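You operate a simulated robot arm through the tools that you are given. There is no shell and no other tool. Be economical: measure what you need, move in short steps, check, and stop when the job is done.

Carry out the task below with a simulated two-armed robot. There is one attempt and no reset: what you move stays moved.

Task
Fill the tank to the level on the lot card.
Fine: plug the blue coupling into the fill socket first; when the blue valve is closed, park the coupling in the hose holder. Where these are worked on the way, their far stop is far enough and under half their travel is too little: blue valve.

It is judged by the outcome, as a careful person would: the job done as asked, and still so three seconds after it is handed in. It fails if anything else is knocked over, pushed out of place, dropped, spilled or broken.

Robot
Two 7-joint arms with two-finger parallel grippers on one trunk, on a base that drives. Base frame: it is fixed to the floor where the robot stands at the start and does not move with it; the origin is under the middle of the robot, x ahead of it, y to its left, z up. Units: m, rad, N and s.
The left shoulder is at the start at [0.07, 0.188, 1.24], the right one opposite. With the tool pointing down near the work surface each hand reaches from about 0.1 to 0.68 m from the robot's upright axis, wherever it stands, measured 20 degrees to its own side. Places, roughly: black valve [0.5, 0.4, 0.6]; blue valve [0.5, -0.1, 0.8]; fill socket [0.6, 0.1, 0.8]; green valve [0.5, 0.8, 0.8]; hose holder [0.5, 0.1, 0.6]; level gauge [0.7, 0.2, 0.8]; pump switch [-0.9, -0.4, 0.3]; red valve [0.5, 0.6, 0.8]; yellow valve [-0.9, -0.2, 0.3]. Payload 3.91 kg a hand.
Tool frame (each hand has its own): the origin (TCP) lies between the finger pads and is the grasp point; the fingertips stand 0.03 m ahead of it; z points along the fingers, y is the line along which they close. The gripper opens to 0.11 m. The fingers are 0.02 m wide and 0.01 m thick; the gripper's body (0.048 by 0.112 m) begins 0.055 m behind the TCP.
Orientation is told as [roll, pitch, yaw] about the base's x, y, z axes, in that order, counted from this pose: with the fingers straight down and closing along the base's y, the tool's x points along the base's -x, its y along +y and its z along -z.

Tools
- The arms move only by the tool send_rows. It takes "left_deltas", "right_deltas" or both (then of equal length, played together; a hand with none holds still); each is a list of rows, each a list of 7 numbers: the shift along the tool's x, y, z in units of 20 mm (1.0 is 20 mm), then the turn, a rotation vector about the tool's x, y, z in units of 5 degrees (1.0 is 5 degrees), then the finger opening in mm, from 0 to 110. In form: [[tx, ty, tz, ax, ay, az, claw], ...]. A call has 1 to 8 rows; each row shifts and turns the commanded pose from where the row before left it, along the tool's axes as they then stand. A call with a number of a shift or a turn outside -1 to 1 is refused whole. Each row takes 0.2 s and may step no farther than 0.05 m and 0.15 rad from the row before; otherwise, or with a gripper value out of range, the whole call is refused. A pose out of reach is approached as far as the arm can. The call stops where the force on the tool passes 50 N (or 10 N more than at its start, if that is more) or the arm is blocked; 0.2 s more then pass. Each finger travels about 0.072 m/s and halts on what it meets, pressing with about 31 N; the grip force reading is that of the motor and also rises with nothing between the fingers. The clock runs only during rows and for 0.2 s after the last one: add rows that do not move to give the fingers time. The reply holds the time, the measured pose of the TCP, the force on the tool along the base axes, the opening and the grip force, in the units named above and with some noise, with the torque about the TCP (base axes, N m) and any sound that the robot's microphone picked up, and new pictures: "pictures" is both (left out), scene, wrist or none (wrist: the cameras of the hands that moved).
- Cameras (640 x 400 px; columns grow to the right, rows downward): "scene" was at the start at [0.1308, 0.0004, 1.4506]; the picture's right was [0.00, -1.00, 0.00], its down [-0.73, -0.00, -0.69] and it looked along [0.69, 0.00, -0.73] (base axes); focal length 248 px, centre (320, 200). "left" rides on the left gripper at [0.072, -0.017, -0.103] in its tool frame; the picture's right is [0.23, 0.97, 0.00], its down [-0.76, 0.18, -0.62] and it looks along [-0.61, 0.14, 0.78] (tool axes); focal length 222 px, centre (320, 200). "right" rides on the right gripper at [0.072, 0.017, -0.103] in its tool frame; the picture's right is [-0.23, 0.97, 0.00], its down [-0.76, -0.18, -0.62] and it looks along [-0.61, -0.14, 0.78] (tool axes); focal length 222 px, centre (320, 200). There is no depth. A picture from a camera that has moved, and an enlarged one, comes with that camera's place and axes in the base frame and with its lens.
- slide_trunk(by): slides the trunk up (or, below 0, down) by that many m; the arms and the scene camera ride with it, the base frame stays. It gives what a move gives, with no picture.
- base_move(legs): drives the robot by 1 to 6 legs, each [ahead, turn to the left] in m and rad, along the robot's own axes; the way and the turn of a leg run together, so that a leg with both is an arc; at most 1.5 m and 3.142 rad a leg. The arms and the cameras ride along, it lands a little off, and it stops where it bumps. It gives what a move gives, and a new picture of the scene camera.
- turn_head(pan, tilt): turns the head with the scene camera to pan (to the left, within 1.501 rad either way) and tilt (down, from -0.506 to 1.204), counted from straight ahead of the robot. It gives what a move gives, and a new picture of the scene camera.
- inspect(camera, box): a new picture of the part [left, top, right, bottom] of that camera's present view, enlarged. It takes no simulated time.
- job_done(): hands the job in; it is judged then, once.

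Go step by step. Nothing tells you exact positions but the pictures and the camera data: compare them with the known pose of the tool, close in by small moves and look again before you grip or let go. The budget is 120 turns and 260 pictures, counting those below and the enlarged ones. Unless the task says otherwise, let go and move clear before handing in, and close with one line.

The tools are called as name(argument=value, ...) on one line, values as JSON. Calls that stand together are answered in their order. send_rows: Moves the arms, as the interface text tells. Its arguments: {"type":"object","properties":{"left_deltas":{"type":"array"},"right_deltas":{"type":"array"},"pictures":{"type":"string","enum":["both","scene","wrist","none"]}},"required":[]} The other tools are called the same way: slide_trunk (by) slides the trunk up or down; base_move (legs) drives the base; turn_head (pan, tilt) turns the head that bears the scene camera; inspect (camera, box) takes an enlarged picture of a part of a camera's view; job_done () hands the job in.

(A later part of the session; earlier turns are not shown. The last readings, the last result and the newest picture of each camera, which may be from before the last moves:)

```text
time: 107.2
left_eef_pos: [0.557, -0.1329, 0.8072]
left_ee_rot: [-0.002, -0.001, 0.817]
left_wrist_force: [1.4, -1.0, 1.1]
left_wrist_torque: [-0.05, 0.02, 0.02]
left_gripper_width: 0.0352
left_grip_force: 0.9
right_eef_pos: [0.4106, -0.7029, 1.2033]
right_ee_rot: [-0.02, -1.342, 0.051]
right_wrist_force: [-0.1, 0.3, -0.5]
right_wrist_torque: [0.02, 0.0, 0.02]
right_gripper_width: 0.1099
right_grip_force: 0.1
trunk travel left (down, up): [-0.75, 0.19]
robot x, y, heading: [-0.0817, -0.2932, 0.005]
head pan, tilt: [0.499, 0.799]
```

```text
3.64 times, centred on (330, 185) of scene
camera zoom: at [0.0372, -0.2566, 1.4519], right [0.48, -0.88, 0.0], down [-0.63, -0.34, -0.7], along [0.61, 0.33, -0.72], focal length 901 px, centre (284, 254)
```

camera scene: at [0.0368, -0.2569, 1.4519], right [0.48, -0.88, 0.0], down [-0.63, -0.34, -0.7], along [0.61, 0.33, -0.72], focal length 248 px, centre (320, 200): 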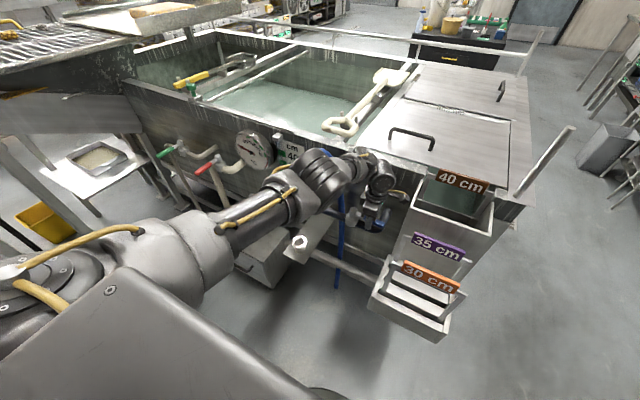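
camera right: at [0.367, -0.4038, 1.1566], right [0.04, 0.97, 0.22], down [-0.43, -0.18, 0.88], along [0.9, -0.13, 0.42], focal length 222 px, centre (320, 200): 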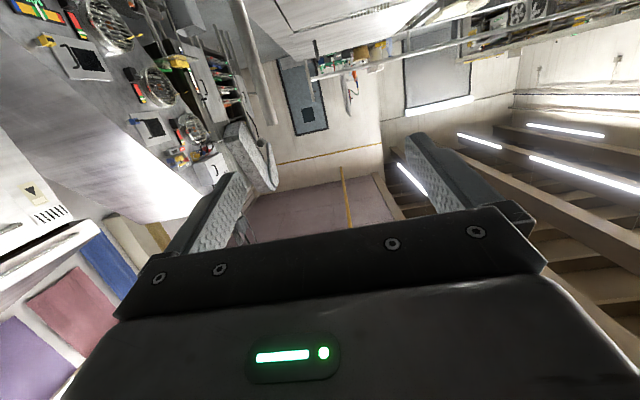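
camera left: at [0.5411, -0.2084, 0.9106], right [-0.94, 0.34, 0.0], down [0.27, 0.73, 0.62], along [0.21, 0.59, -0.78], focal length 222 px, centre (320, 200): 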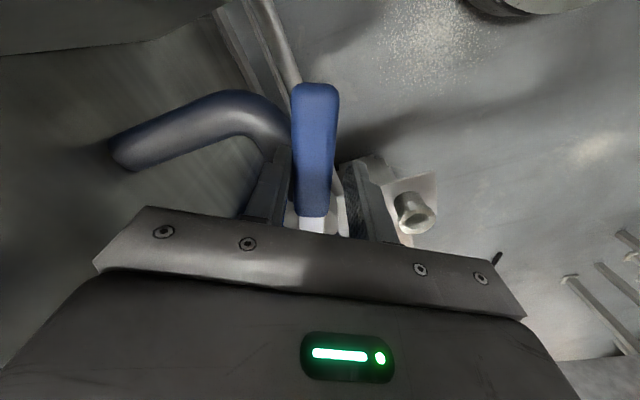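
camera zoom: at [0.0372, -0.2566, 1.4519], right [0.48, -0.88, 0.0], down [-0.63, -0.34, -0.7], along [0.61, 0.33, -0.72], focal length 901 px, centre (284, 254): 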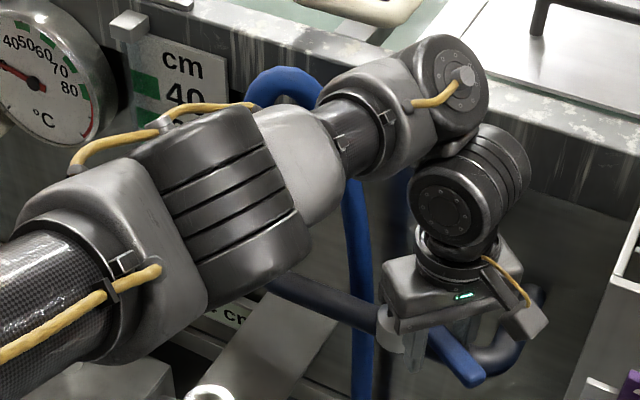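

send_rows(left_deltas=[[-0.01, 0.27, 0, 0, 0, 1, 34]], pictures="none")

inspect(camera="scene", box=[290, 180, 400, 240])

```text
time: 107.6
left_eef_pos: [0.5532, -0.1285, 0.8072]
left_ee_rot: [-0.001, -0.001, 0.732]
left_wrist_force: [2.9, -2.2, 0.6]
left_wrist_torque: [0.02, 0.02, 0.03]
left_gripper_width: 0.0355
left_grip_force: 1.1
right_eef_pos: [0.4085, -0.703, 1.2028]
right_ee_rot: [-0.02, -1.34, 0.05]
right_wrist_force: [-0.2, 0.0, 0.5]
right_wrist_torque: [0.01, 0.02, 0.01]
right_gripper_width: 0.1098
right_grip_force: 0.1
trunk travel left (down, up): [-0.75, 0.19]
robot x, y, heading: [-0.0861, -0.2927, -0.001]
head pan, tilt: [0.499, 0.799]
```

```text
5.82 times, centred on (345, 210) of scene
camera zoom: at [0.0371, -0.2565, 1.4518], right [0.48, -0.88, 0.0], down [-0.63, -0.34, -0.7], along [0.61, 0.33, -0.72], focal length 1442 px, centre (174, 142)
```

zoom: 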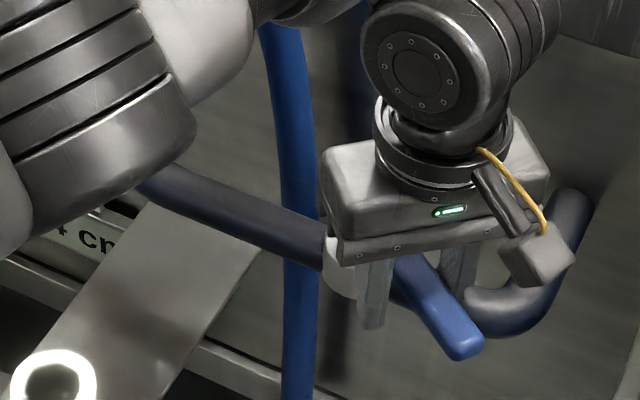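

The display's last digit, "4", is visible from here with the lever still past half open. I'll wait and watch.

send_rows(left_deltas=[[0, 0, 0, 0, 0, 0, 34], [0, 0, 0, 0, 0, 0, 34], [0, 0, 0, 0, 0, 0, 34], [0, 0, 0, 0, 0, 0, 34], [0, 0, 0, 0, 0, 0, 34], [0, 0, 0, 0, 0, 0, 34], [0, 0, 0, 0, 0, 0, 34], [0, 0, 0, 0, 0, 0, 34]], pictures="none")

inspect(camera="scene", box=[265, 190, 345, 240])

```text
time: 109.4
left_eef_pos: [0.5524, -0.1281, 0.8076]
left_ee_rot: [-0.001, -0.001, 0.733]
left_wrist_force: [-0.2, 0.8, 1.2]
left_wrist_torque: [0.04, 0.0, -0.04]
left_gripper_width: 0.0339
left_grip_force: 0.1
right_eef_pos: [0.4097, -0.7031, 1.2027]
right_ee_rot: [-0.022, -1.341, 0.05]
right_wrist_force: [-0.3, 1.0, -0.6]
right_wrist_torque: [0.0, -0.02, -0.01]
right_gripper_width: 0.1101
right_grip_force: 0.1
trunk travel left (down, up): [-0.75, 0.19]
robot x, y, heading: [-0.0829, -0.2994, 0.006]
head pan, tilt: [0.499, 0.799]
```

```text
8.00 times, centred on (305, 215) of scene
camera zoom: at [0.037, -0.2567, 1.4519], right [0.48, -0.88, 0.0], down [-0.63, -0.34, -0.7], along [0.61, 0.33, -0.72], focal length 1982 px, centre (440, 80)
```

zoom: 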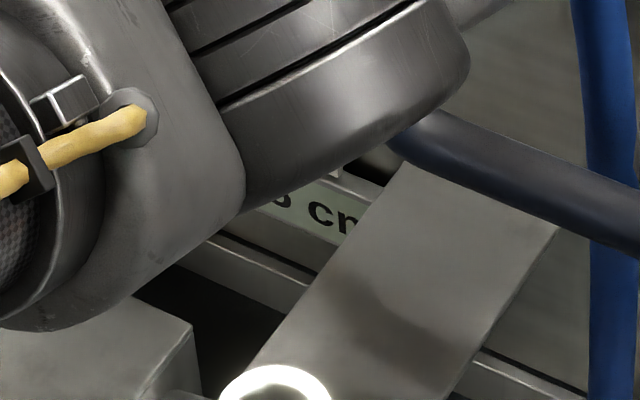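

It now shows x5, i.e. 25 cm at t = 109. At about 0.42 cm/s, 35 cm should come near t ≈ 132. I'll keep waiting with checks.

send_rows(left_deltas=[[0, 0, 0, 0, 0, 0, 34], [0, 0, 0, 0, 0, 0, 34], [0, 0, 0, 0, 0, 0, 34], [0, 0, 0, 0, 0, 0, 34], [0, 0, 0, 0, 0, 0, 34], [0, 0, 0, 0, 0, 0, 34], [0, 0, 0, 0, 0, 0, 34], [0, 0, 0, 0, 0, 0, 34]], pictures="none")

send_rows(left_deltas=[[0, 0, 0, 0, 0, 0, 34], [0, 0, 0, 0, 0, 0, 34], [0, 0, 0, 0, 0, 0, 34], [0, 0, 0, 0, 0, 0, 34], [0, 0, 0, 0, 0, 0, 34], [0, 0, 0, 0, 0, 0, 34], [0, 0, 0, 0, 0, 0, 34], [0, 0, 0, 0, 0, 0, 34]], pictures="none")

inspect(camera="scene", box=[265, 190, 345, 240])

```text
time: 111.2
left_eef_pos: [0.5543, -0.1292, 0.8083]
left_ee_rot: [-0.002, -0.003, 0.734]
left_wrist_force: [-0.1, -0.4, -0.4]
left_wrist_torque: [0.01, 0.01, -0.02]
left_gripper_width: 0.0343
left_grip_force: 0.1
right_eef_pos: [0.4096, -0.7022, 1.2024]
right_ee_rot: [-0.021, -1.34, 0.052]
right_wrist_force: [0.1, -0.6, 0.1]
right_wrist_torque: [0.02, 0.02, -0.01]
right_gripper_width: 0.1101
right_grip_force: 0.0
trunk travel left (down, up): [-0.75, 0.19]
robot x, y, heading: [-0.0825, -0.2934, 0.001]
head pan, tilt: [0.499, 0.799]
```

```text
time: 113.0
left_eef_pos: [0.5523, -0.1299, 0.8087]
left_ee_rot: [0.0, -0.002, 0.732]
left_wrist_force: [-0.3, -0.6, 0.4]
left_wrist_torque: [0.01, 0.0, -0.03]
left_gripper_width: 0.0341
left_grip_force: 0.1
right_eef_pos: [0.411, -0.7034, 1.2023]
right_ee_rot: [-0.022, -1.339, 0.051]
right_wrist_force: [-1.2, -0.3, 0.1]
right_wrist_torque: [0.01, -0.02, -0.03]
right_gripper_width: 0.1102
right_grip_force: 0.0
trunk travel left (down, up): [-0.75, 0.19]
robot x, y, heading: [-0.0861, -0.2953, 0.003]
head pan, tilt: [0.499, 0.799]
```

```text
8.00 times, centred on (305, 215) of scene
camera zoom: at [0.037, -0.2567, 1.4519], right [0.48, -0.88, 0.0], down [-0.63, -0.34, -0.7], along [0.61, 0.33, -0.72], focal length 1982 px, centre (440, 80)
```

zoom: 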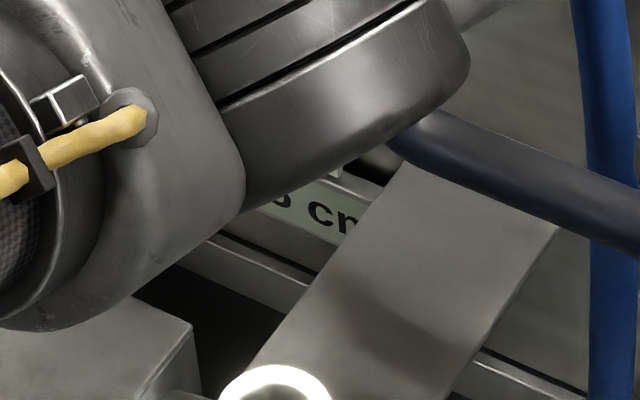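

The partial digit is ambiguous. I'll lift off the lever a little, with the same heading, to see the whole display.

send_rows(left_deltas=[[0, 0, 0, 0, 0, 0, 50], [0, 0, -1, 0, 0, 0, 60], [0, 0, -1, 0, 0, 0, 60], [0, 0, -1, 0, 0, 0, 60], [0, 0, -1, 0, 0, 0, 60]], pictures="wrist")

inspect(camera="scene", box=[250, 120, 410, 240])

```text
time: 114.2
left_eef_pos: [0.5537, -0.1284, 0.8882]
left_ee_rot: [-0.002, -0.003, 0.733]
left_wrist_force: [0.7, -0.4, 0.4]
left_wrist_torque: [-0.02, 0.0, 0.01]
left_gripper_width: 0.0596
left_grip_force: 0.0
left hand out of reach, approached as far as the arm can: row 2
right_eef_pos: [0.4087, -0.7036, 1.2038]
right_ee_rot: [-0.019, -1.34, 0.049]
right_wrist_force: [0.1, -0.4, 0.1]
right_wrist_torque: [-0.02, 0.04, -0.02]
right_gripper_width: 0.11
right_grip_force: 0.0
trunk travel left (down, up): [-0.75, 0.19]
robot x, y, heading: [-0.089, -0.2938, 0.005]
head pan, tilt: [0.499, 0.799]
camera left: at [0.5113, -0.1893, 0.9906], right [-0.82, 0.57, 0.0], down [0.45, 0.64, 0.62], along [0.36, 0.51, -0.78], focal length 222 px, centre (320, 200)
```

left: 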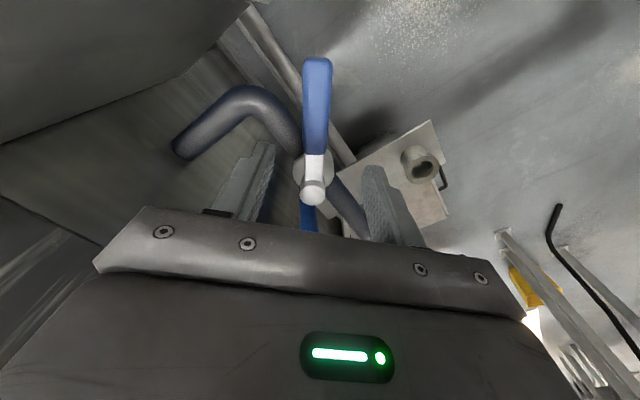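

```text
3.33 times, centred on (330, 180) of scene
camera zoom: at [0.0362, -0.2573, 1.4519], right [0.48, -0.88, 0.0], down [-0.63, -0.34, -0.7], along [0.61, 0.33, -0.72], focal length 826 px, centre (287, 267)
```

zoom: 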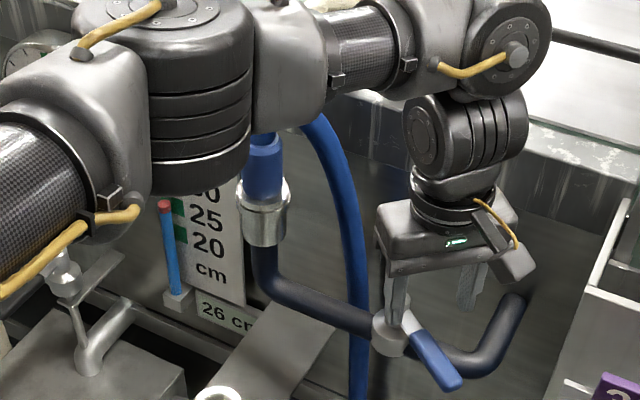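

Now the display clearly reads 26 cm and the float top sits just above 25, with the lever at about 53°. I'll hold here and wait.

send_rows(left_deltas=[[0, 0, 0, 0, 0, 0, 60], [0, 0, 0, 0, 0, 0, 60], [0, 0, 0, 0, 0, 0, 60], [0, 0, 0, 0, 0, 0, 60], [0, 0, 0, 0, 0, 0, 60], [0, 0, 0, 0, 0, 0, 60], [0, 0, 0, 0, 0, 0, 60], [0, 0, 0, 0, 0, 0, 60]], pictures="none")

send_rows(left_deltas=[[0, 0, 0, 0, 0, 0, 60], [0, 0, 0, 0, 0, 0, 60], [0, 0, 0, 0, 0, 0, 60], [0, 0, 0, 0, 0, 0, 60], [0, 0, 0, 0, 0, 0, 60], [0, 0, 0, 0, 0, 0, 60], [0, 0, 0, 0, 0, 0, 60], [0, 0, 0, 0, 0, 0, 60]], pictures="none")

send_rows(left_deltas=[[0, 0, 0, 0, 0, 0, 60], [0, 0, 0, 0, 0, 0, 60], [0, 0, 0, 0, 0, 0, 60], [0, 0, 0, 0, 0, 0, 60], [0, 0, 0, 0, 0, 0, 60], [0, 0, 0, 0, 0, 0, 60], [0, 0, 0, 0, 0, 0, 60], [0, 0, 0, 0, 0, 0, 60]], pictures="none")

inspect(camera="scene", box=[270, 160, 350, 225])

```text
time: 116.0
left_eef_pos: [0.555, -0.129, 0.8875]
left_ee_rot: [-0.002, -0.001, 0.732]
left_wrist_force: [-0.1, 0.4, -0.6]
left_wrist_torque: [-0.01, 0.0, 0.01]
left_gripper_width: 0.0599
left_grip_force: 0.0
right_eef_pos: [0.4092, -0.703, 1.203]
right_ee_rot: [-0.021, -1.34, 0.05]
right_wrist_force: [-0.9, 0.0, 0.2]
right_wrist_torque: [-0.02, 0.01, 0.0]
right_gripper_width: 0.11
right_grip_force: 0.2
trunk travel left (down, up): [-0.75, 0.19]
robot x, y, heading: [-0.0856, -0.2954, 0.004]
head pan, tilt: [0.499, 0.799]
```

```text
time: 117.8
left_eef_pos: [0.5533, -0.1288, 0.8871]
left_ee_rot: [-0.002, 0.0, 0.732]
left_wrist_force: [-0.2, -0.6, -0.3]
left_wrist_torque: [0.04, -0.02, 0.02]
left_gripper_width: 0.06
left_grip_force: 0.1
right_eef_pos: [0.4102, -0.703, 1.2034]
right_ee_rot: [-0.021, -1.341, 0.05]
right_wrist_force: [-0.4, 0.3, -0.8]
right_wrist_torque: [0.03, 0.01, -0.03]
right_gripper_width: 0.1101
right_grip_force: 0.1
trunk travel left (down, up): [-0.75, 0.19]
robot x, y, heading: [-0.0841, -0.2972, 0.005]
head pan, tilt: [0.499, 0.799]
```

```text
time: 119.6
left_eef_pos: [0.5549, -0.1293, 0.8866]
left_ee_rot: [0.0, -0.001, 0.732]
left_wrist_force: [0.0, 1.0, -0.6]
left_wrist_torque: [0.01, 0.01, -0.01]
left_gripper_width: 0.0602
left_grip_force: 0.0
right_eef_pos: [0.4092, -0.703, 1.2034]
right_ee_rot: [-0.021, -1.34, 0.05]
right_wrist_force: [0.9, 0.0, -0.3]
right_wrist_torque: [0.0, -0.02, -0.01]
right_gripper_width: 0.11
right_grip_force: 0.2
trunk travel left (down, up): [-0.75, 0.19]
robot x, y, heading: [-0.0849, -0.2948, 0.001]
head pan, tilt: [0.499, 0.799]
```

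```text
6.15 times, centred on (310, 192) of scene
camera zoom: at [0.037, -0.2567, 1.4519], right [0.48, -0.88, 0.0], down [-0.63, -0.34, -0.7], along [0.61, 0.33, -0.72], focal length 1525 px, centre (382, 246)
```

zoom: 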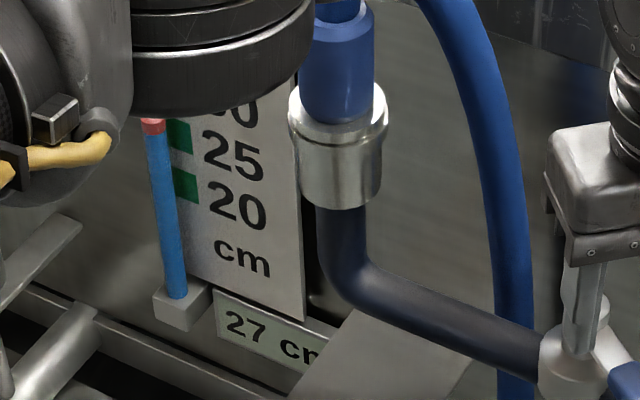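

27 cm at t = 119.6, so about 0.25 cm/s now. I'll wait longer.

send_rows(left_deltas=[[0, 0, 0, 0, 0, 0, 60], [0, 0, 0, 0, 0, 0, 60], [0, 0, 0, 0, 0, 0, 60], [0, 0, 0, 0, 0, 0, 60], [0, 0, 0, 0, 0, 0, 60], [0, 0, 0, 0, 0, 0, 60], [0, 0, 0, 0, 0, 0, 60], [0, 0, 0, 0, 0, 0, 60]], pictures="none")

send_rows(left_deltas=[[0, 0, 0, 0, 0, 0, 60], [0, 0, 0, 0, 0, 0, 60], [0, 0, 0, 0, 0, 0, 60], [0, 0, 0, 0, 0, 0, 60], [0, 0, 0, 0, 0, 0, 60], [0, 0, 0, 0, 0, 0, 60], [0, 0, 0, 0, 0, 0, 60], [0, 0, 0, 0, 0, 0, 60]], pictures="none")

send_rows(left_deltas=[[0, 0, 0, 0, 0, 0, 60], [0, 0, 0, 0, 0, 0, 60], [0, 0, 0, 0, 0, 0, 60], [0, 0, 0, 0, 0, 0, 60], [0, 0, 0, 0, 0, 0, 60], [0, 0, 0, 0, 0, 0, 60], [0, 0, 0, 0, 0, 0, 60], [0, 0, 0, 0, 0, 0, 60]], pictures="none")

send_rows(left_deltas=[[0, 0, 0, 0, 0, 0, 60], [0, 0, 0, 0, 0, 0, 60], [0, 0, 0, 0, 0, 0, 60], [0, 0, 0, 0, 0, 0, 60], [0, 0, 0, 0, 0, 0, 60], [0, 0, 0, 0, 0, 0, 60], [0, 0, 0, 0, 0, 0, 60], [0, 0, 0, 0, 0, 0, 60]], pictures="none")

send_rows(left_deltas=[[0, 0, 0, 0, 0, 0, 60], [0, 0, 0, 0, 0, 0, 60], [0, 0, 0, 0, 0, 0, 60], [0, 0, 0, 0, 0, 0, 60], [0, 0, 0, 0, 0, 0, 60], [0, 0, 0, 0, 0, 0, 60], [0, 0, 0, 0, 0, 0, 60], [0, 0, 0, 0, 0, 0, 60]], pictures="none")

send_rows(left_deltas=[[0, 0, 0, 0, 0, 0, 60], [0, 0, 0, 0, 0, 0, 60], [0, 0, 0, 0, 0, 0, 60], [0, 0, 0, 0, 0, 0, 60], [0, 0, 0, 0, 0, 0, 60], [0, 0, 0, 0, 0, 0, 60], [0, 0, 0, 0, 0, 0, 60], [0, 0, 0, 0, 0, 0, 60]], pictures="none")

inspect(camera="scene", box=[270, 160, 350, 225])

```text
time: 121.4
left_eef_pos: [0.5549, -0.1285, 0.8871]
left_ee_rot: [-0.002, -0.001, 0.734]
left_wrist_force: [0.5, -0.1, 0.0]
left_wrist_torque: [0.06, 0.02, -0.01]
left_gripper_width: 0.0597
left_grip_force: 0.0
right_eef_pos: [0.4095, -0.7035, 1.2028]
right_ee_rot: [-0.022, -1.342, 0.05]
right_wrist_force: [0.1, 0.5, 0.1]
right_wrist_torque: [-0.04, -0.03, 0.01]
right_gripper_width: 0.1099
right_grip_force: 0.0
trunk travel left (down, up): [-0.75, 0.19]
robot x, y, heading: [-0.085, -0.2947, 0.008]
head pan, tilt: [0.499, 0.799]
```

```text
time: 123.2
left_eef_pos: [0.5545, -0.1275, 0.8873]
left_ee_rot: [-0.003, -0.001, 0.733]
left_wrist_force: [0.5, 0.3, 0.1]
left_wrist_torque: [0.01, 0.01, 0.0]
left_gripper_width: 0.0601
left_grip_force: 0.1
right_eef_pos: [0.4084, -0.7028, 1.2023]
right_ee_rot: [-0.02, -1.34, 0.049]
right_wrist_force: [0.3, -0.3, -0.6]
right_wrist_torque: [0.01, 0.0, 0.01]
right_gripper_width: 0.11
right_grip_force: 0.1
trunk travel left (down, up): [-0.75, 0.19]
robot x, y, heading: [-0.0842, -0.2961, 0.006]
head pan, tilt: [0.499, 0.799]
```

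```text
time: 125.0
left_eef_pos: [0.5546, -0.1275, 0.8874]
left_ee_rot: [-0.002, -0.001, 0.734]
left_wrist_force: [-0.1, 0.3, 0.9]
left_wrist_torque: [0.03, -0.01, -0.01]
left_gripper_width: 0.0598
left_grip_force: 0.1
right_eef_pos: [0.4088, -0.7032, 1.2028]
right_ee_rot: [-0.021, -1.339, 0.05]
right_wrist_force: [0.1, -0.2, -0.6]
right_wrist_torque: [0.01, -0.01, 0.0]
right_gripper_width: 0.1101
right_grip_force: 0.1
trunk travel left (down, up): [-0.75, 0.19]
robot x, y, heading: [-0.0848, -0.2978, 0.001]
head pan, tilt: [0.499, 0.799]
```

```text
time: 126.8
left_eef_pos: [0.5537, -0.1283, 0.8875]
left_ee_rot: [-0.002, -0.001, 0.732]
left_wrist_force: [1.1, -0.4, -0.4]
left_wrist_torque: [-0.02, 0.0, -0.02]
left_gripper_width: 0.0598
left_grip_force: 0.1
right_eef_pos: [0.4093, -0.7033, 1.2034]
right_ee_rot: [-0.023, -1.341, 0.052]
right_wrist_force: [0.0, -0.2, -0.1]
right_wrist_torque: [0.04, 0.0, 0.01]
right_gripper_width: 0.11
right_grip_force: 0.0
trunk travel left (down, up): [-0.75, 0.19]
robot x, y, heading: [-0.0833, -0.2949, 0.002]
head pan, tilt: [0.499, 0.799]
```

```text
time: 128.6
left_eef_pos: [0.5543, -0.1286, 0.8869]
left_ee_rot: [-0.001, -0.002, 0.732]
left_wrist_force: [0.1, -0.1, 0.0]
left_wrist_torque: [0.02, -0.02, 0.03]
left_gripper_width: 0.0599
left_grip_force: 0.0
right_eef_pos: [0.4092, -0.7032, 1.2022]
right_ee_rot: [-0.022, -1.34, 0.051]
right_wrist_force: [-0.6, 0.4, 0.5]
right_wrist_torque: [0.02, -0.02, -0.03]
right_gripper_width: 0.1102
right_grip_force: 0.1
trunk travel left (down, up): [-0.75, 0.19]
robot x, y, heading: [-0.0848, -0.2981, 0.001]
head pan, tilt: [0.499, 0.799]
```

```text
time: 130.4
left_eef_pos: [0.5538, -0.128, 0.8885]
left_ee_rot: [-0.003, -0.002, 0.733]
left_wrist_force: [0.7, -0.2, -0.2]
left_wrist_torque: [0.01, 0.0, 0.01]
left_gripper_width: 0.0602
left_grip_force: 0.1
right_eef_pos: [0.4102, -0.7026, 1.2018]
right_ee_rot: [-0.021, -1.339, 0.052]
right_wrist_force: [-0.2, 0.2, 1.0]
right_wrist_torque: [-0.02, 0.0, 0.0]
right_gripper_width: 0.11
right_grip_force: 0.0
trunk travel left (down, up): [-0.75, 0.19]
robot x, y, heading: [-0.0818, -0.2954, -0.002]
head pan, tilt: [0.499, 0.799]
```

```text
6.15 times, centred on (310, 192) of scene
camera zoom: at [0.037, -0.2567, 1.4519], right [0.48, -0.88, 0.0], down [-0.63, -0.34, -0.7], along [0.61, 0.33, -0.72], focal length 1525 px, centre (382, 246)
```

zoom: 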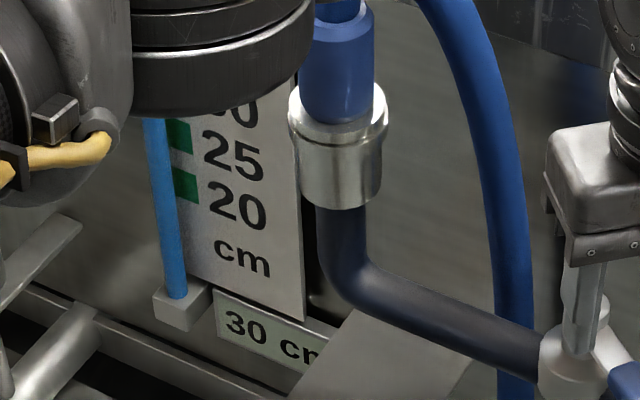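

30 cm at t = 130, about 0.28 cm/s. I'll wait another 12.6 s.

send_rows(left_deltas=[[0, 0, 0, 0, 0, 0, 60], [0, 0, 0, 0, 0, 0, 60], [0, 0, 0, 0, 0, 0, 60], [0, 0, 0, 0, 0, 0, 60], [0, 0, 0, 0, 0, 0, 60], [0, 0, 0, 0, 0, 0, 60], [0, 0, 0, 0, 0, 0, 60], [0, 0, 0, 0, 0, 0, 60]], pictures="none")

send_rows(left_deltas=[[0, 0, 0, 0, 0, 0, 60], [0, 0, 0, 0, 0, 0, 60], [0, 0, 0, 0, 0, 0, 60], [0, 0, 0, 0, 0, 0, 60], [0, 0, 0, 0, 0, 0, 60], [0, 0, 0, 0, 0, 0, 60], [0, 0, 0, 0, 0, 0, 60], [0, 0, 0, 0, 0, 0, 60]], pictures="none")

send_rows(left_deltas=[[0, 0, 0, 0, 0, 0, 60], [0, 0, 0, 0, 0, 0, 60], [0, 0, 0, 0, 0, 0, 60], [0, 0, 0, 0, 0, 0, 60], [0, 0, 0, 0, 0, 0, 60], [0, 0, 0, 0, 0, 0, 60], [0, 0, 0, 0, 0, 0, 60], [0, 0, 0, 0, 0, 0, 60]], pictures="none")

send_rows(left_deltas=[[0, 0, 0, 0, 0, 0, 60], [0, 0, 0, 0, 0, 0, 60], [0, 0, 0, 0, 0, 0, 60], [0, 0, 0, 0, 0, 0, 60], [0, 0, 0, 0, 0, 0, 60], [0, 0, 0, 0, 0, 0, 60], [0, 0, 0, 0, 0, 0, 60], [0, 0, 0, 0, 0, 0, 60]], pictures="none")

send_rows(left_deltas=[[0, 0, 0, 0, 0, 0, 60], [0, 0, 0, 0, 0, 0, 60], [0, 0, 0, 0, 0, 0, 60], [0, 0, 0, 0, 0, 0, 60], [0, 0, 0, 0, 0, 0, 60], [0, 0, 0, 0, 0, 0, 60], [0, 0, 0, 0, 0, 0, 60], [0, 0, 0, 0, 0, 0, 60]], pictures="none")

send_rows(left_deltas=[[0, 0, 0, 0, 0, 0, 60], [0, 0, 0, 0, 0, 0, 60], [0, 0, 0, 0, 0, 0, 60], [0, 0, 0, 0, 0, 0, 60], [0, 0, 0, 0, 0, 0, 60], [0, 0, 0, 0, 0, 0, 60], [0, 0, 0, 0, 0, 0, 60], [0, 0, 0, 0, 0, 0, 60]], pictures="none")

inspect(camera="scene", box=[270, 160, 350, 225])

```text
time: 132.2
left_eef_pos: [0.5537, -0.1272, 0.8875]
left_ee_rot: [-0.001, -0.002, 0.733]
left_wrist_force: [0.6, 0.4, 0.1]
left_wrist_torque: [0.07, -0.03, -0.02]
left_gripper_width: 0.0601
left_grip_force: 0.1
right_eef_pos: [0.4093, -0.7027, 1.2034]
right_ee_rot: [-0.022, -1.341, 0.051]
right_wrist_force: [0.1, -0.5, 0.7]
right_wrist_torque: [0.02, 0.01, -0.01]
right_gripper_width: 0.1102
right_grip_force: 0.0
trunk travel left (down, up): [-0.75, 0.19]
robot x, y, heading: [-0.0818, -0.2909, 0.002]
head pan, tilt: [0.499, 0.799]
```

```text
time: 134.0
left_eef_pos: [0.5539, -0.1282, 0.8867]
left_ee_rot: [-0.001, -0.001, 0.734]
left_wrist_force: [0.2, 0.2, -0.6]
left_wrist_torque: [-0.01, 0.04, 0.02]
left_gripper_width: 0.0598
left_grip_force: 0.0
right_eef_pos: [0.4096, -0.7023, 1.2019]
right_ee_rot: [-0.022, -1.34, 0.05]
right_wrist_force: [-0.7, 1.3, 0.6]
right_wrist_torque: [0.03, 0.0, 0.04]
right_gripper_width: 0.11
right_grip_force: 0.0
trunk travel left (down, up): [-0.75, 0.19]
robot x, y, heading: [-0.084, -0.2951, 0.005]
head pan, tilt: [0.499, 0.799]
```

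```text
time: 135.8
left_eef_pos: [0.5537, -0.1275, 0.8873]
left_ee_rot: [-0.003, -0.003, 0.733]
left_wrist_force: [0.0, 0.4, 0.6]
left_wrist_torque: [0.01, 0.0, -0.03]
left_gripper_width: 0.0603
left_grip_force: 0.0
right_eef_pos: [0.4083, -0.7021, 1.2029]
right_ee_rot: [-0.021, -1.34, 0.05]
right_wrist_force: [-0.6, -0.9, 0.0]
right_wrist_torque: [-0.02, -0.01, -0.01]
right_gripper_width: 0.1097
right_grip_force: 0.2
trunk travel left (down, up): [-0.75, 0.19]
robot x, y, heading: [-0.086, -0.2951, 0.0]
head pan, tilt: [0.499, 0.799]
```

```text
time: 137.6
left_eef_pos: [0.5527, -0.1293, 0.8876]
left_ee_rot: [-0.001, -0.003, 0.733]
left_wrist_force: [-0.3, 0.3, -0.7]
left_wrist_torque: [0.0, 0.02, -0.01]
left_gripper_width: 0.06
left_grip_force: 0.2
right_eef_pos: [0.41, -0.702, 1.2034]
right_ee_rot: [-0.02, -1.339, 0.049]
right_wrist_force: [0.1, 0.1, -0.2]
right_wrist_torque: [0.01, -0.05, -0.02]
right_gripper_width: 0.1099
right_grip_force: 0.1
trunk travel left (down, up): [-0.75, 0.19]
robot x, y, heading: [-0.082, -0.2967, 0.003]
head pan, tilt: [0.499, 0.799]
```

```text
time: 139.4
left_eef_pos: [0.5537, -0.1284, 0.8871]
left_ee_rot: [-0.002, -0.002, 0.734]
left_wrist_force: [-0.7, 0.1, -0.1]
left_wrist_torque: [-0.02, 0.01, 0.01]
left_gripper_width: 0.0599
left_grip_force: 0.1
right_eef_pos: [0.4099, -0.7035, 1.2043]
right_ee_rot: [-0.022, -1.341, 0.051]
right_wrist_force: [-0.3, -0.1, 0.2]
right_wrist_torque: [0.0, 0.01, -0.01]
right_gripper_width: 0.11
right_grip_force: 0.1
trunk travel left (down, up): [-0.75, 0.19]
robot x, y, heading: [-0.0851, -0.2991, 0.002]
head pan, tilt: [0.499, 0.799]
```

```text
time: 141.2
left_eef_pos: [0.5544, -0.1294, 0.8863]
left_ee_rot: [-0.003, -0.001, 0.732]
left_wrist_force: [-0.6, 0.0, 0.5]
left_wrist_torque: [0.0, -0.02, 0.01]
left_gripper_width: 0.0598
left_grip_force: 0.0
right_eef_pos: [0.4099, -0.7034, 1.2021]
right_ee_rot: [-0.023, -1.341, 0.05]
right_wrist_force: [-1.3, 0.7, 1.2]
right_wrist_torque: [0.0, 0.0, -0.04]
right_gripper_width: 0.1101
right_grip_force: 0.0
trunk travel left (down, up): [-0.75, 0.19]
robot x, y, heading: [-0.0899, -0.2949, -0.002]
head pan, tilt: [0.499, 0.799]
```

```text
6.15 times, centred on (310, 192) of scene
camera zoom: at [0.037, -0.2567, 1.4519], right [0.48, -0.88, 0.0], down [-0.63, -0.34, -0.7], along [0.61, 0.33, -0.72], focal length 1525 px, centre (382, 246)
```

zoom: 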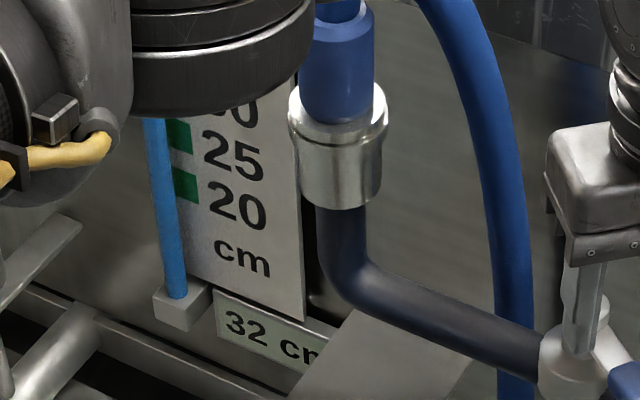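

32 cm at t = 141. I'll lower back around the lever now so I'm ready to close at 35.

send_rows(left_deltas=[[0, 0, 1, 0, 0, 0, 60], [0, 0, 1, 0, 0, 0, 60], [0, 0, 1, 0, 0, 0, 60], [0, 0, 0.9, 0, 0, 0, 60], [0, 0, 0, 0, 0, 0, 45], [0, 0, 0, 0, 0, 0, 36]], pictures="wrist")

inspect(camera="scene", box=[265, 190, 345, 240])

```text
time: 142.6
left_eef_pos: [0.5533, -0.1286, 0.8105]
left_ee_rot: [-0.002, -0.003, 0.732]
left_wrist_force: [1.1, 0.1, -0.4]
left_wrist_torque: [0.03, 0.0, 0.01]
left_gripper_width: 0.0358
left_grip_force: 0.2
right_eef_pos: [0.409, -0.7037, 1.2034]
right_ee_rot: [-0.02, -1.342, 0.049]
right_wrist_force: [-0.1, -0.2, 0.2]
right_wrist_torque: [-0.03, -0.01, 0.03]
right_gripper_width: 0.1102
right_grip_force: 0.0
trunk travel left (down, up): [-0.75, 0.19]
robot x, y, heading: [-0.0871, -0.2943, -0.001]
head pan, tilt: [0.499, 0.799]
camera left: at [0.5116, -0.1893, 0.913], right [-0.82, 0.57, 0.0], down [0.45, 0.64, 0.62], along [0.36, 0.51, -0.78], focal length 222 px, centre (320, 200)
```

left: 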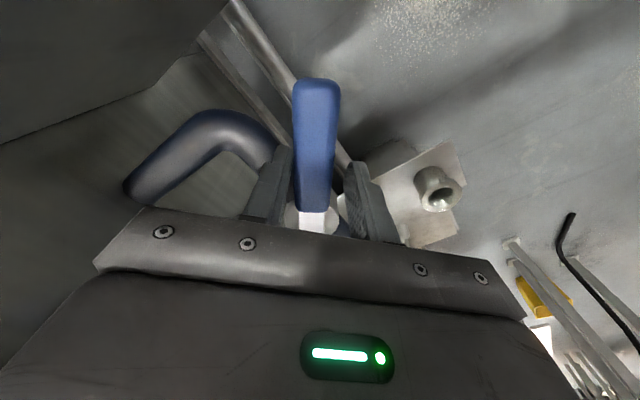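

```text
8.00 times, centred on (305, 215) of scene
camera zoom: at [0.0371, -0.2569, 1.4519], right [0.48, -0.88, 0.0], down [-0.63, -0.34, -0.7], along [0.61, 0.33, -0.72], focal length 1982 px, centre (440, 80)
```

zoom: 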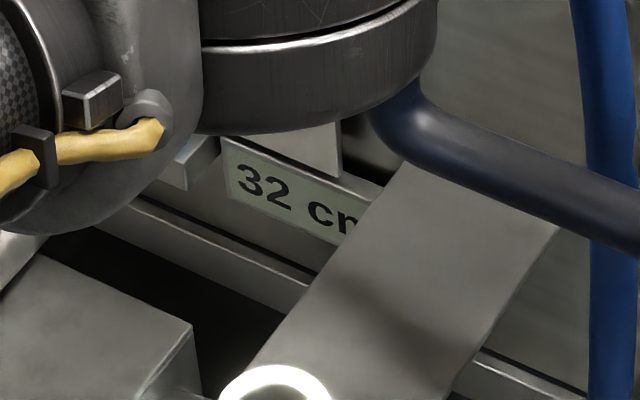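

The full display is now visible with the lever held: 32 cm. I'll wait with frequent readings.

send_rows(left_deltas=[[0, 0, 0, 0, 0, 0, 36], [0, 0, 0, 0, 0, 0, 36], [0, 0, 0, 0, 0, 0, 36], [0, 0, 0, 0, 0, 0, 36], [0, 0, 0, 0, 0, 0, 36], [0, 0, 0, 0, 0, 0, 36], [0, 0, 0, 0, 0, 0, 36], [0, 0, 0, 0, 0, 0, 36]], pictures="none")

inspect(camera="scene", box=[265, 190, 345, 240])

send_rows(left_deltas=[[0, 0, 0, 0, 0, 0, 36], [0, 0, 0, 0, 0, 0, 36], [0, 0, 0, 0, 0, 0, 36], [0, 0, 0, 0, 0, 0, 36], [0, 0, 0, 0, 0, 0, 36], [0, 0, 0, 0, 0, 0, 36], [0, 0, 0, 0, 0, 0, 36], [0, 0, 0, 0, 0, 0, 36]], pictures="none")

inspect(camera="scene", box=[265, 190, 345, 240])

send_rows(left_deltas=[[0, 0, 0, 0, 0, 0, 36], [0, 0, 0, 0, 0, 0, 36], [0, 0, 0, 0, 0, 0, 36], [0, 0, 0, 0, 0, 0, 36], [0, 0, 0, 0, 0, 0, 36], [0, 0, 0, 0, 0, 0, 36], [0, 0, 0, 0, 0, 0, 36], [0, 0, 0, 0, 0, 0, 36]], pictures="none")

inspect(camera="scene", box=[265, 190, 345, 240])

```text
time: 144.4
left_eef_pos: [0.5535, -0.1278, 0.8106]
left_ee_rot: [-0.001, -0.001, 0.732]
left_wrist_force: [-0.8, 0.9, -0.4]
left_wrist_torque: [-0.02, -0.03, -0.02]
left_gripper_width: 0.0362
left_grip_force: 0.0
right_eef_pos: [0.4088, -0.7023, 1.2033]
right_ee_rot: [-0.021, -1.341, 0.05]
right_wrist_force: [-0.1, -0.9, -0.8]
right_wrist_torque: [-0.01, 0.01, 0.01]
right_gripper_width: 0.11
right_grip_force: 0.0
trunk travel left (down, up): [-0.75, 0.19]
robot x, y, heading: [-0.0853, -0.2942, 0.004]
head pan, tilt: [0.499, 0.799]
```

```text
8.00 times, centred on (305, 215) of scene
camera zoom: at [0.037, -0.2567, 1.4519], right [0.48, -0.88, 0.0], down [-0.63, -0.34, -0.7], along [0.61, 0.33, -0.72], focal length 1982 px, centre (440, 80)
```

zoom: 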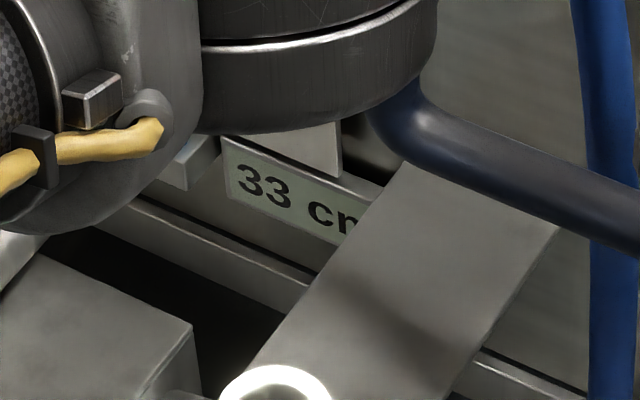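

```text
time: 146.2
left_eef_pos: [0.554, -0.1297, 0.8096]
left_ee_rot: [-0.001, -0.002, 0.733]
left_wrist_force: [0.8, -0.5, 0.3]
left_wrist_torque: [-0.02, -0.05, 0.04]
left_gripper_width: 0.0359
left_grip_force: 0.1
right_eef_pos: [0.409, -0.7024, 1.2035]
right_ee_rot: [-0.018, -1.341, 0.05]
right_wrist_force: [-0.8, -0.2, -0.8]
right_wrist_torque: [0.01, 0.0, 0.02]
right_gripper_width: 0.1101
right_grip_force: 0.2
trunk travel left (down, up): [-0.75, 0.19]
robot x, y, heading: [-0.0858, -0.2931, 0.005]
head pan, tilt: [0.499, 0.799]
```

```text
8.00 times, centred on (305, 215) of scene
camera zoom: at [0.037, -0.2567, 1.4519], right [0.48, -0.88, 0.0], down [-0.63, -0.34, -0.7], along [0.61, 0.33, -0.72], focal length 1982 px, centre (440, 80)
```

zoom: 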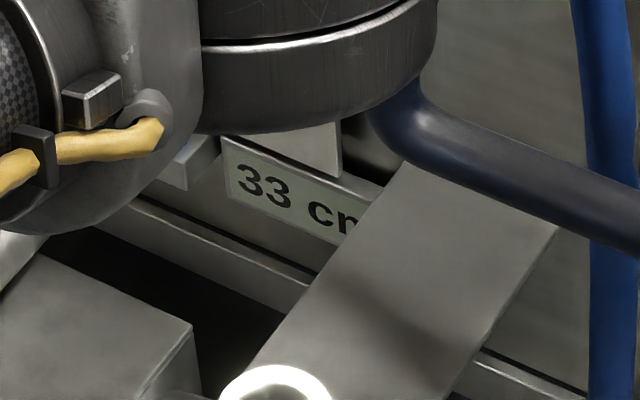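

```text
time: 148.0
left_eef_pos: [0.5537, -0.129, 0.8111]
left_ee_rot: [0.0, -0.003, 0.734]
left_wrist_force: [-0.7, -0.7, -0.8]
left_wrist_torque: [-0.02, -0.01, 0.0]
left_gripper_width: 0.036
left_grip_force: 0.1
right_eef_pos: [0.4091, -0.7024, 1.2031]
right_ee_rot: [-0.02, -1.341, 0.05]
right_wrist_force: [0.4, 0.2, -0.3]
right_wrist_torque: [-0.02, 0.01, 0.01]
right_gripper_width: 0.1098
right_grip_force: 0.0
trunk travel left (down, up): [-0.75, 0.19]
robot x, y, heading: [-0.0809, -0.2941, 0.005]
head pan, tilt: [0.499, 0.799]
```

```text
8.00 times, centred on (305, 215) of scene
camera zoom: at [0.037, -0.2567, 1.4519], right [0.48, -0.88, 0.0], down [-0.63, -0.34, -0.7], along [0.61, 0.33, -0.72], focal length 1982 px, centre (440, 80)
```

zoom: 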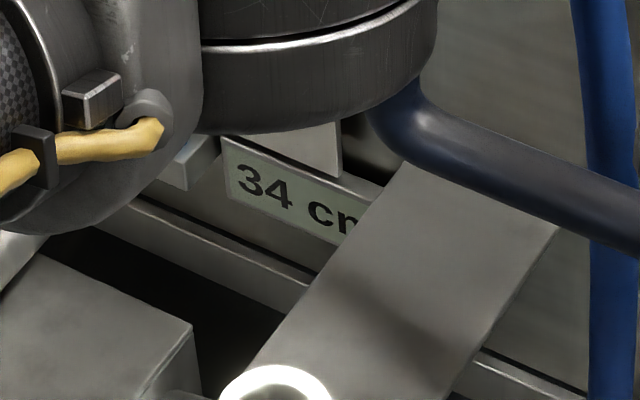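

34 cm at t = 148, about 3.6 s per cm. I'll step in shorter waits until 35 shows.

send_rows(left_deltas=[[0, 0, 0, 0, 0, 0, 36], [0, 0, 0, 0, 0, 0, 36], [0, 0, 0, 0, 0, 0, 36], [0, 0, 0, 0, 0, 0, 36], [0, 0, 0, 0, 0, 0, 36], [0, 0, 0, 0, 0, 0, 36], [0, 0, 0, 0, 0, 0, 36], [0, 0, 0, 0, 0, 0, 36]], pictures="none")

inspect(camera="scene", box=[265, 190, 345, 240])

```text
time: 149.8
left_eef_pos: [0.5541, -0.1291, 0.8104]
left_ee_rot: [-0.002, -0.002, 0.732]
left_wrist_force: [-0.7, -0.1, -0.4]
left_wrist_torque: [0.04, -0.02, -0.01]
left_gripper_width: 0.0361
left_grip_force: 0.1
right_eef_pos: [0.4103, -0.7028, 1.2025]
right_ee_rot: [-0.022, -1.34, 0.049]
right_wrist_force: [0.5, -0.6, 0.3]
right_wrist_torque: [0.02, -0.01, 0.0]
right_gripper_width: 0.11
right_grip_force: 0.1
trunk travel left (down, up): [-0.75, 0.19]
robot x, y, heading: [-0.0859, -0.294, 0.002]
head pan, tilt: [0.499, 0.799]
```

```text
8.00 times, centred on (305, 215) of scene
camera zoom: at [0.037, -0.2567, 1.4519], right [0.48, -0.88, 0.0], down [-0.63, -0.34, -0.7], along [0.61, 0.33, -0.72], focal length 1982 px, centre (440, 80)
```

zoom: 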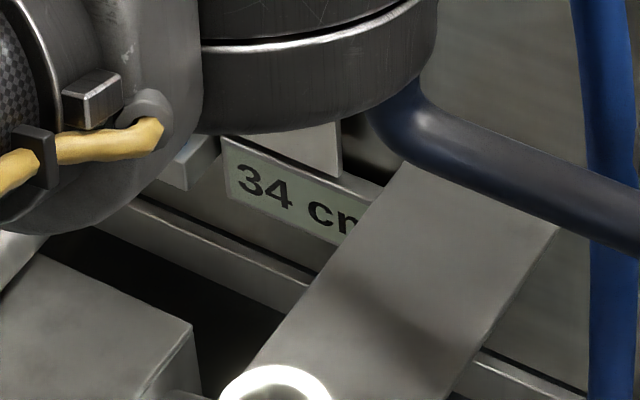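

send_rows(left_deltas=[[0, 0, 0, 0, 0, 0, 36], [0, 0, 0, 0, 0, 0, 36], [0, 0, 0, 0, 0, 0, 36]], pictures="none")

inspect(camera="scene", box=[265, 190, 345, 240])

```text
time: 150.6
left_eef_pos: [0.5521, -0.1281, 0.8104]
left_ee_rot: [-0.002, -0.004, 0.733]
left_wrist_force: [-0.3, 0.0, 0.6]
left_wrist_torque: [0.01, -0.01, 0.01]
left_gripper_width: 0.0357
left_grip_force: 0.1
right_eef_pos: [0.4103, -0.7035, 1.2031]
right_ee_rot: [-0.02, -1.338, 0.051]
right_wrist_force: [-0.9, 0.5, 0.4]
right_wrist_torque: [0.01, 0.03, -0.02]
right_gripper_width: 0.1099
right_grip_force: 0.1
trunk travel left (down, up): [-0.75, 0.19]
robot x, y, heading: [-0.0847, -0.2991, -0.001]
head pan, tilt: [0.499, 0.799]
```

```text
8.00 times, centred on (305, 215) of scene
camera zoom: at [0.037, -0.2567, 1.4519], right [0.48, -0.88, 0.0], down [-0.63, -0.34, -0.7], along [0.61, 0.33, -0.72], focal length 1982 px, centre (440, 80)
```

zoom: 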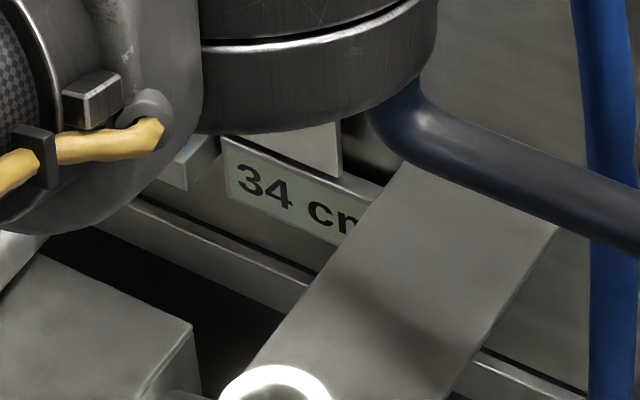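

send_rows(left_deltas=[[0, 0, 0, 0, 0, 0, 36], [0, 0, 0, 0, 0, 0, 36]], pictures="none")

inspect(camera="scene", box=[265, 190, 345, 240])

```text
time: 151.2
left_eef_pos: [0.5529, -0.1285, 0.8099]
left_ee_rot: [0.0, -0.002, 0.732]
left_wrist_force: [-0.1, 0.0, -0.6]
left_wrist_torque: [0.01, 0.0, 0.04]
left_gripper_width: 0.0361
left_grip_force: 0.0
right_eef_pos: [0.4098, -0.7029, 1.2038]
right_ee_rot: [-0.019, -1.341, 0.052]
right_wrist_force: [-0.1, -0.1, -1.0]
right_wrist_torque: [0.0, 0.02, 0.02]
right_gripper_width: 0.1103
right_grip_force: 0.0
trunk travel left (down, up): [-0.75, 0.19]
robot x, y, heading: [-0.0867, -0.2938, 0.001]
head pan, tilt: [0.499, 0.799]
```

```text
8.00 times, centred on (305, 215) of scene
camera zoom: at [0.037, -0.2567, 1.4519], right [0.48, -0.88, 0.0], down [-0.63, -0.34, -0.7], along [0.61, 0.33, -0.72], focal length 1982 px, centre (440, 80)
```

zoom: 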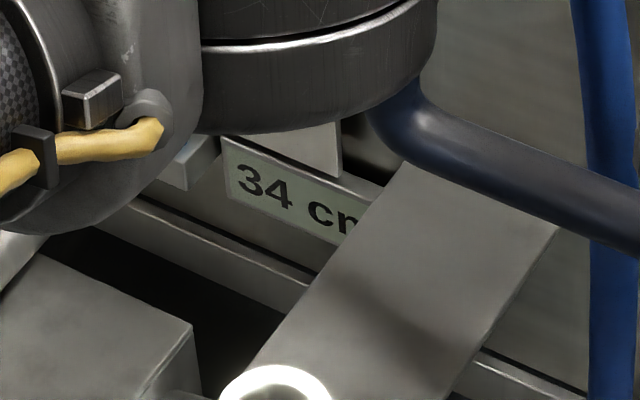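

send_rows(left_deltas=[[0, 0, 0, 0, 0, 0, 36], [0, 0, 0, 0, 0, 0, 36]], pictures="none")

inspect(camera="scene", box=[265, 190, 345, 240])

```text
time: 151.8
left_eef_pos: [0.5535, -0.1284, 0.8112]
left_ee_rot: [-0.003, -0.002, 0.734]
left_wrist_force: [0.0, -1.0, -0.9]
left_wrist_torque: [0.01, -0.01, 0.01]
left_gripper_width: 0.0359
left_grip_force: 0.1
right_eef_pos: [0.4096, -0.7025, 1.2029]
right_ee_rot: [-0.021, -1.34, 0.052]
right_wrist_force: [-0.4, -0.6, 0.5]
right_wrist_torque: [0.02, 0.0, -0.03]
right_gripper_width: 0.11
right_grip_force: 0.1
trunk travel left (down, up): [-0.75, 0.19]
robot x, y, heading: [-0.0872, -0.2947, -0.0]
head pan, tilt: [0.499, 0.799]
```

```text
8.00 times, centred on (305, 215) of scene
camera zoom: at [0.037, -0.2567, 1.4519], right [0.48, -0.88, 0.0], down [-0.63, -0.34, -0.7], along [0.61, 0.33, -0.72], focal length 1982 px, centre (440, 80)
```

zoom: 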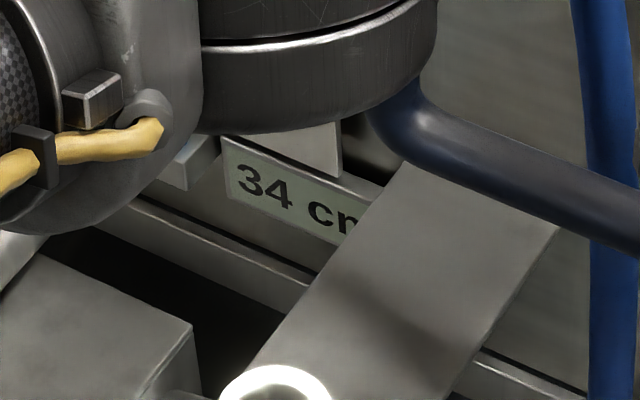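

send_rows(left_deltas=[[0, 0, 0, 0, 0, 0, 36]], pictures="none")

inspect(camera="scene", box=[265, 190, 345, 240])

```text
time: 152.2
left_eef_pos: [0.5534, -0.1285, 0.811]
left_ee_rot: [-0.003, -0.002, 0.732]
left_wrist_force: [0.2, 0.0, -0.5]
left_wrist_torque: [0.0, 0.05, 0.03]
left_gripper_width: 0.0363
left_grip_force: 0.0
right_eef_pos: [0.4097, -0.703, 1.2036]
right_ee_rot: [-0.022, -1.34, 0.05]
right_wrist_force: [0.0, 0.2, 0.2]
right_wrist_torque: [-0.03, 0.02, 0.0]
right_gripper_width: 0.11
right_grip_force: 0.1
trunk travel left (down, up): [-0.75, 0.19]
robot x, y, heading: [-0.0837, -0.2959, -0.001]
head pan, tilt: [0.499, 0.799]
```

```text
8.00 times, centred on (305, 215) of scene
camera zoom: at [0.037, -0.2567, 1.4519], right [0.48, -0.88, 0.0], down [-0.63, -0.34, -0.7], along [0.61, 0.33, -0.72], focal length 1982 px, centre (440, 80)
```

zoom: 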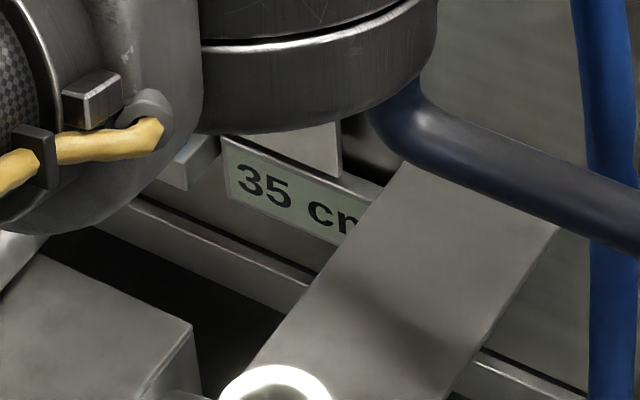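

35 cm shows, so I'm closing now.

send_rows(left_deltas=[[0, 0.3, 0, 0, 0, 1, 34], [0, 0.3, 0, 0, 0, 1, 34], [0, 0.3, 0, 0, 0, 1, 34], [0, 0.3, 0, 0, 0, 1, 34], [0, 0.3, 0, 0, 0, 1, 34], [0, 0.28, 0, 0, 0, 1, 34], [0, 0.28, 0, 0, 0, 1, 34], [0, 0.28, 0, 0, 0, 1, 34]], pictures="wrist")

inspect(camera="scene", box=[260, 140, 400, 240])

```text
time: 154.0
left_eef_pos: [0.5349, -0.0866, 0.8107]
left_ee_rot: [0.0, -0.004, 0.033]
left_wrist_force: [-0.2, -2.6, -0.1]
left_wrist_torque: [0.0, 0.0, -0.01]
left_gripper_width: 0.0353
left_grip_force: 1.4
right_eef_pos: [0.41, -0.7014, 1.202]
right_ee_rot: [-0.021, -1.339, 0.053]
right_wrist_force: [0.3, -0.5, 1.0]
right_wrist_torque: [-0.01, -0.01, 0.05]
right_gripper_width: 0.11
right_grip_force: 0.1
trunk travel left (down, up): [-0.75, 0.19]
robot x, y, heading: [-0.0838, -0.2966, 0.006]
head pan, tilt: [0.499, 0.799]
camera left: at [0.4633, -0.1058, 0.9131], right [-0.26, 0.97, 0.0], down [0.75, 0.2, 0.63], along [0.6, 0.16, -0.78], focal length 222 px, centre (320, 200)
```

left: 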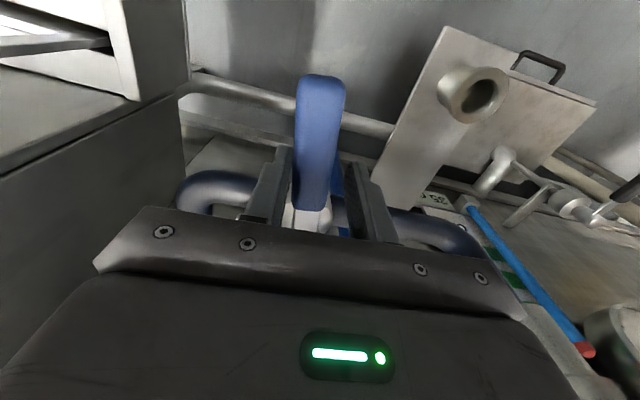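

```text
4.00 times, centred on (330, 190) of scene
camera zoom: at [0.0368, -0.257, 1.4519], right [0.48, -0.88, 0.0], down [-0.63, -0.34, -0.7], along [0.61, 0.33, -0.72], focal length 991 px, centre (280, 240)
```

zoom: 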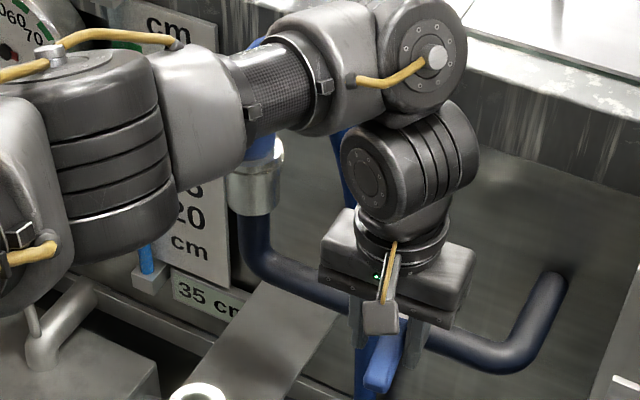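

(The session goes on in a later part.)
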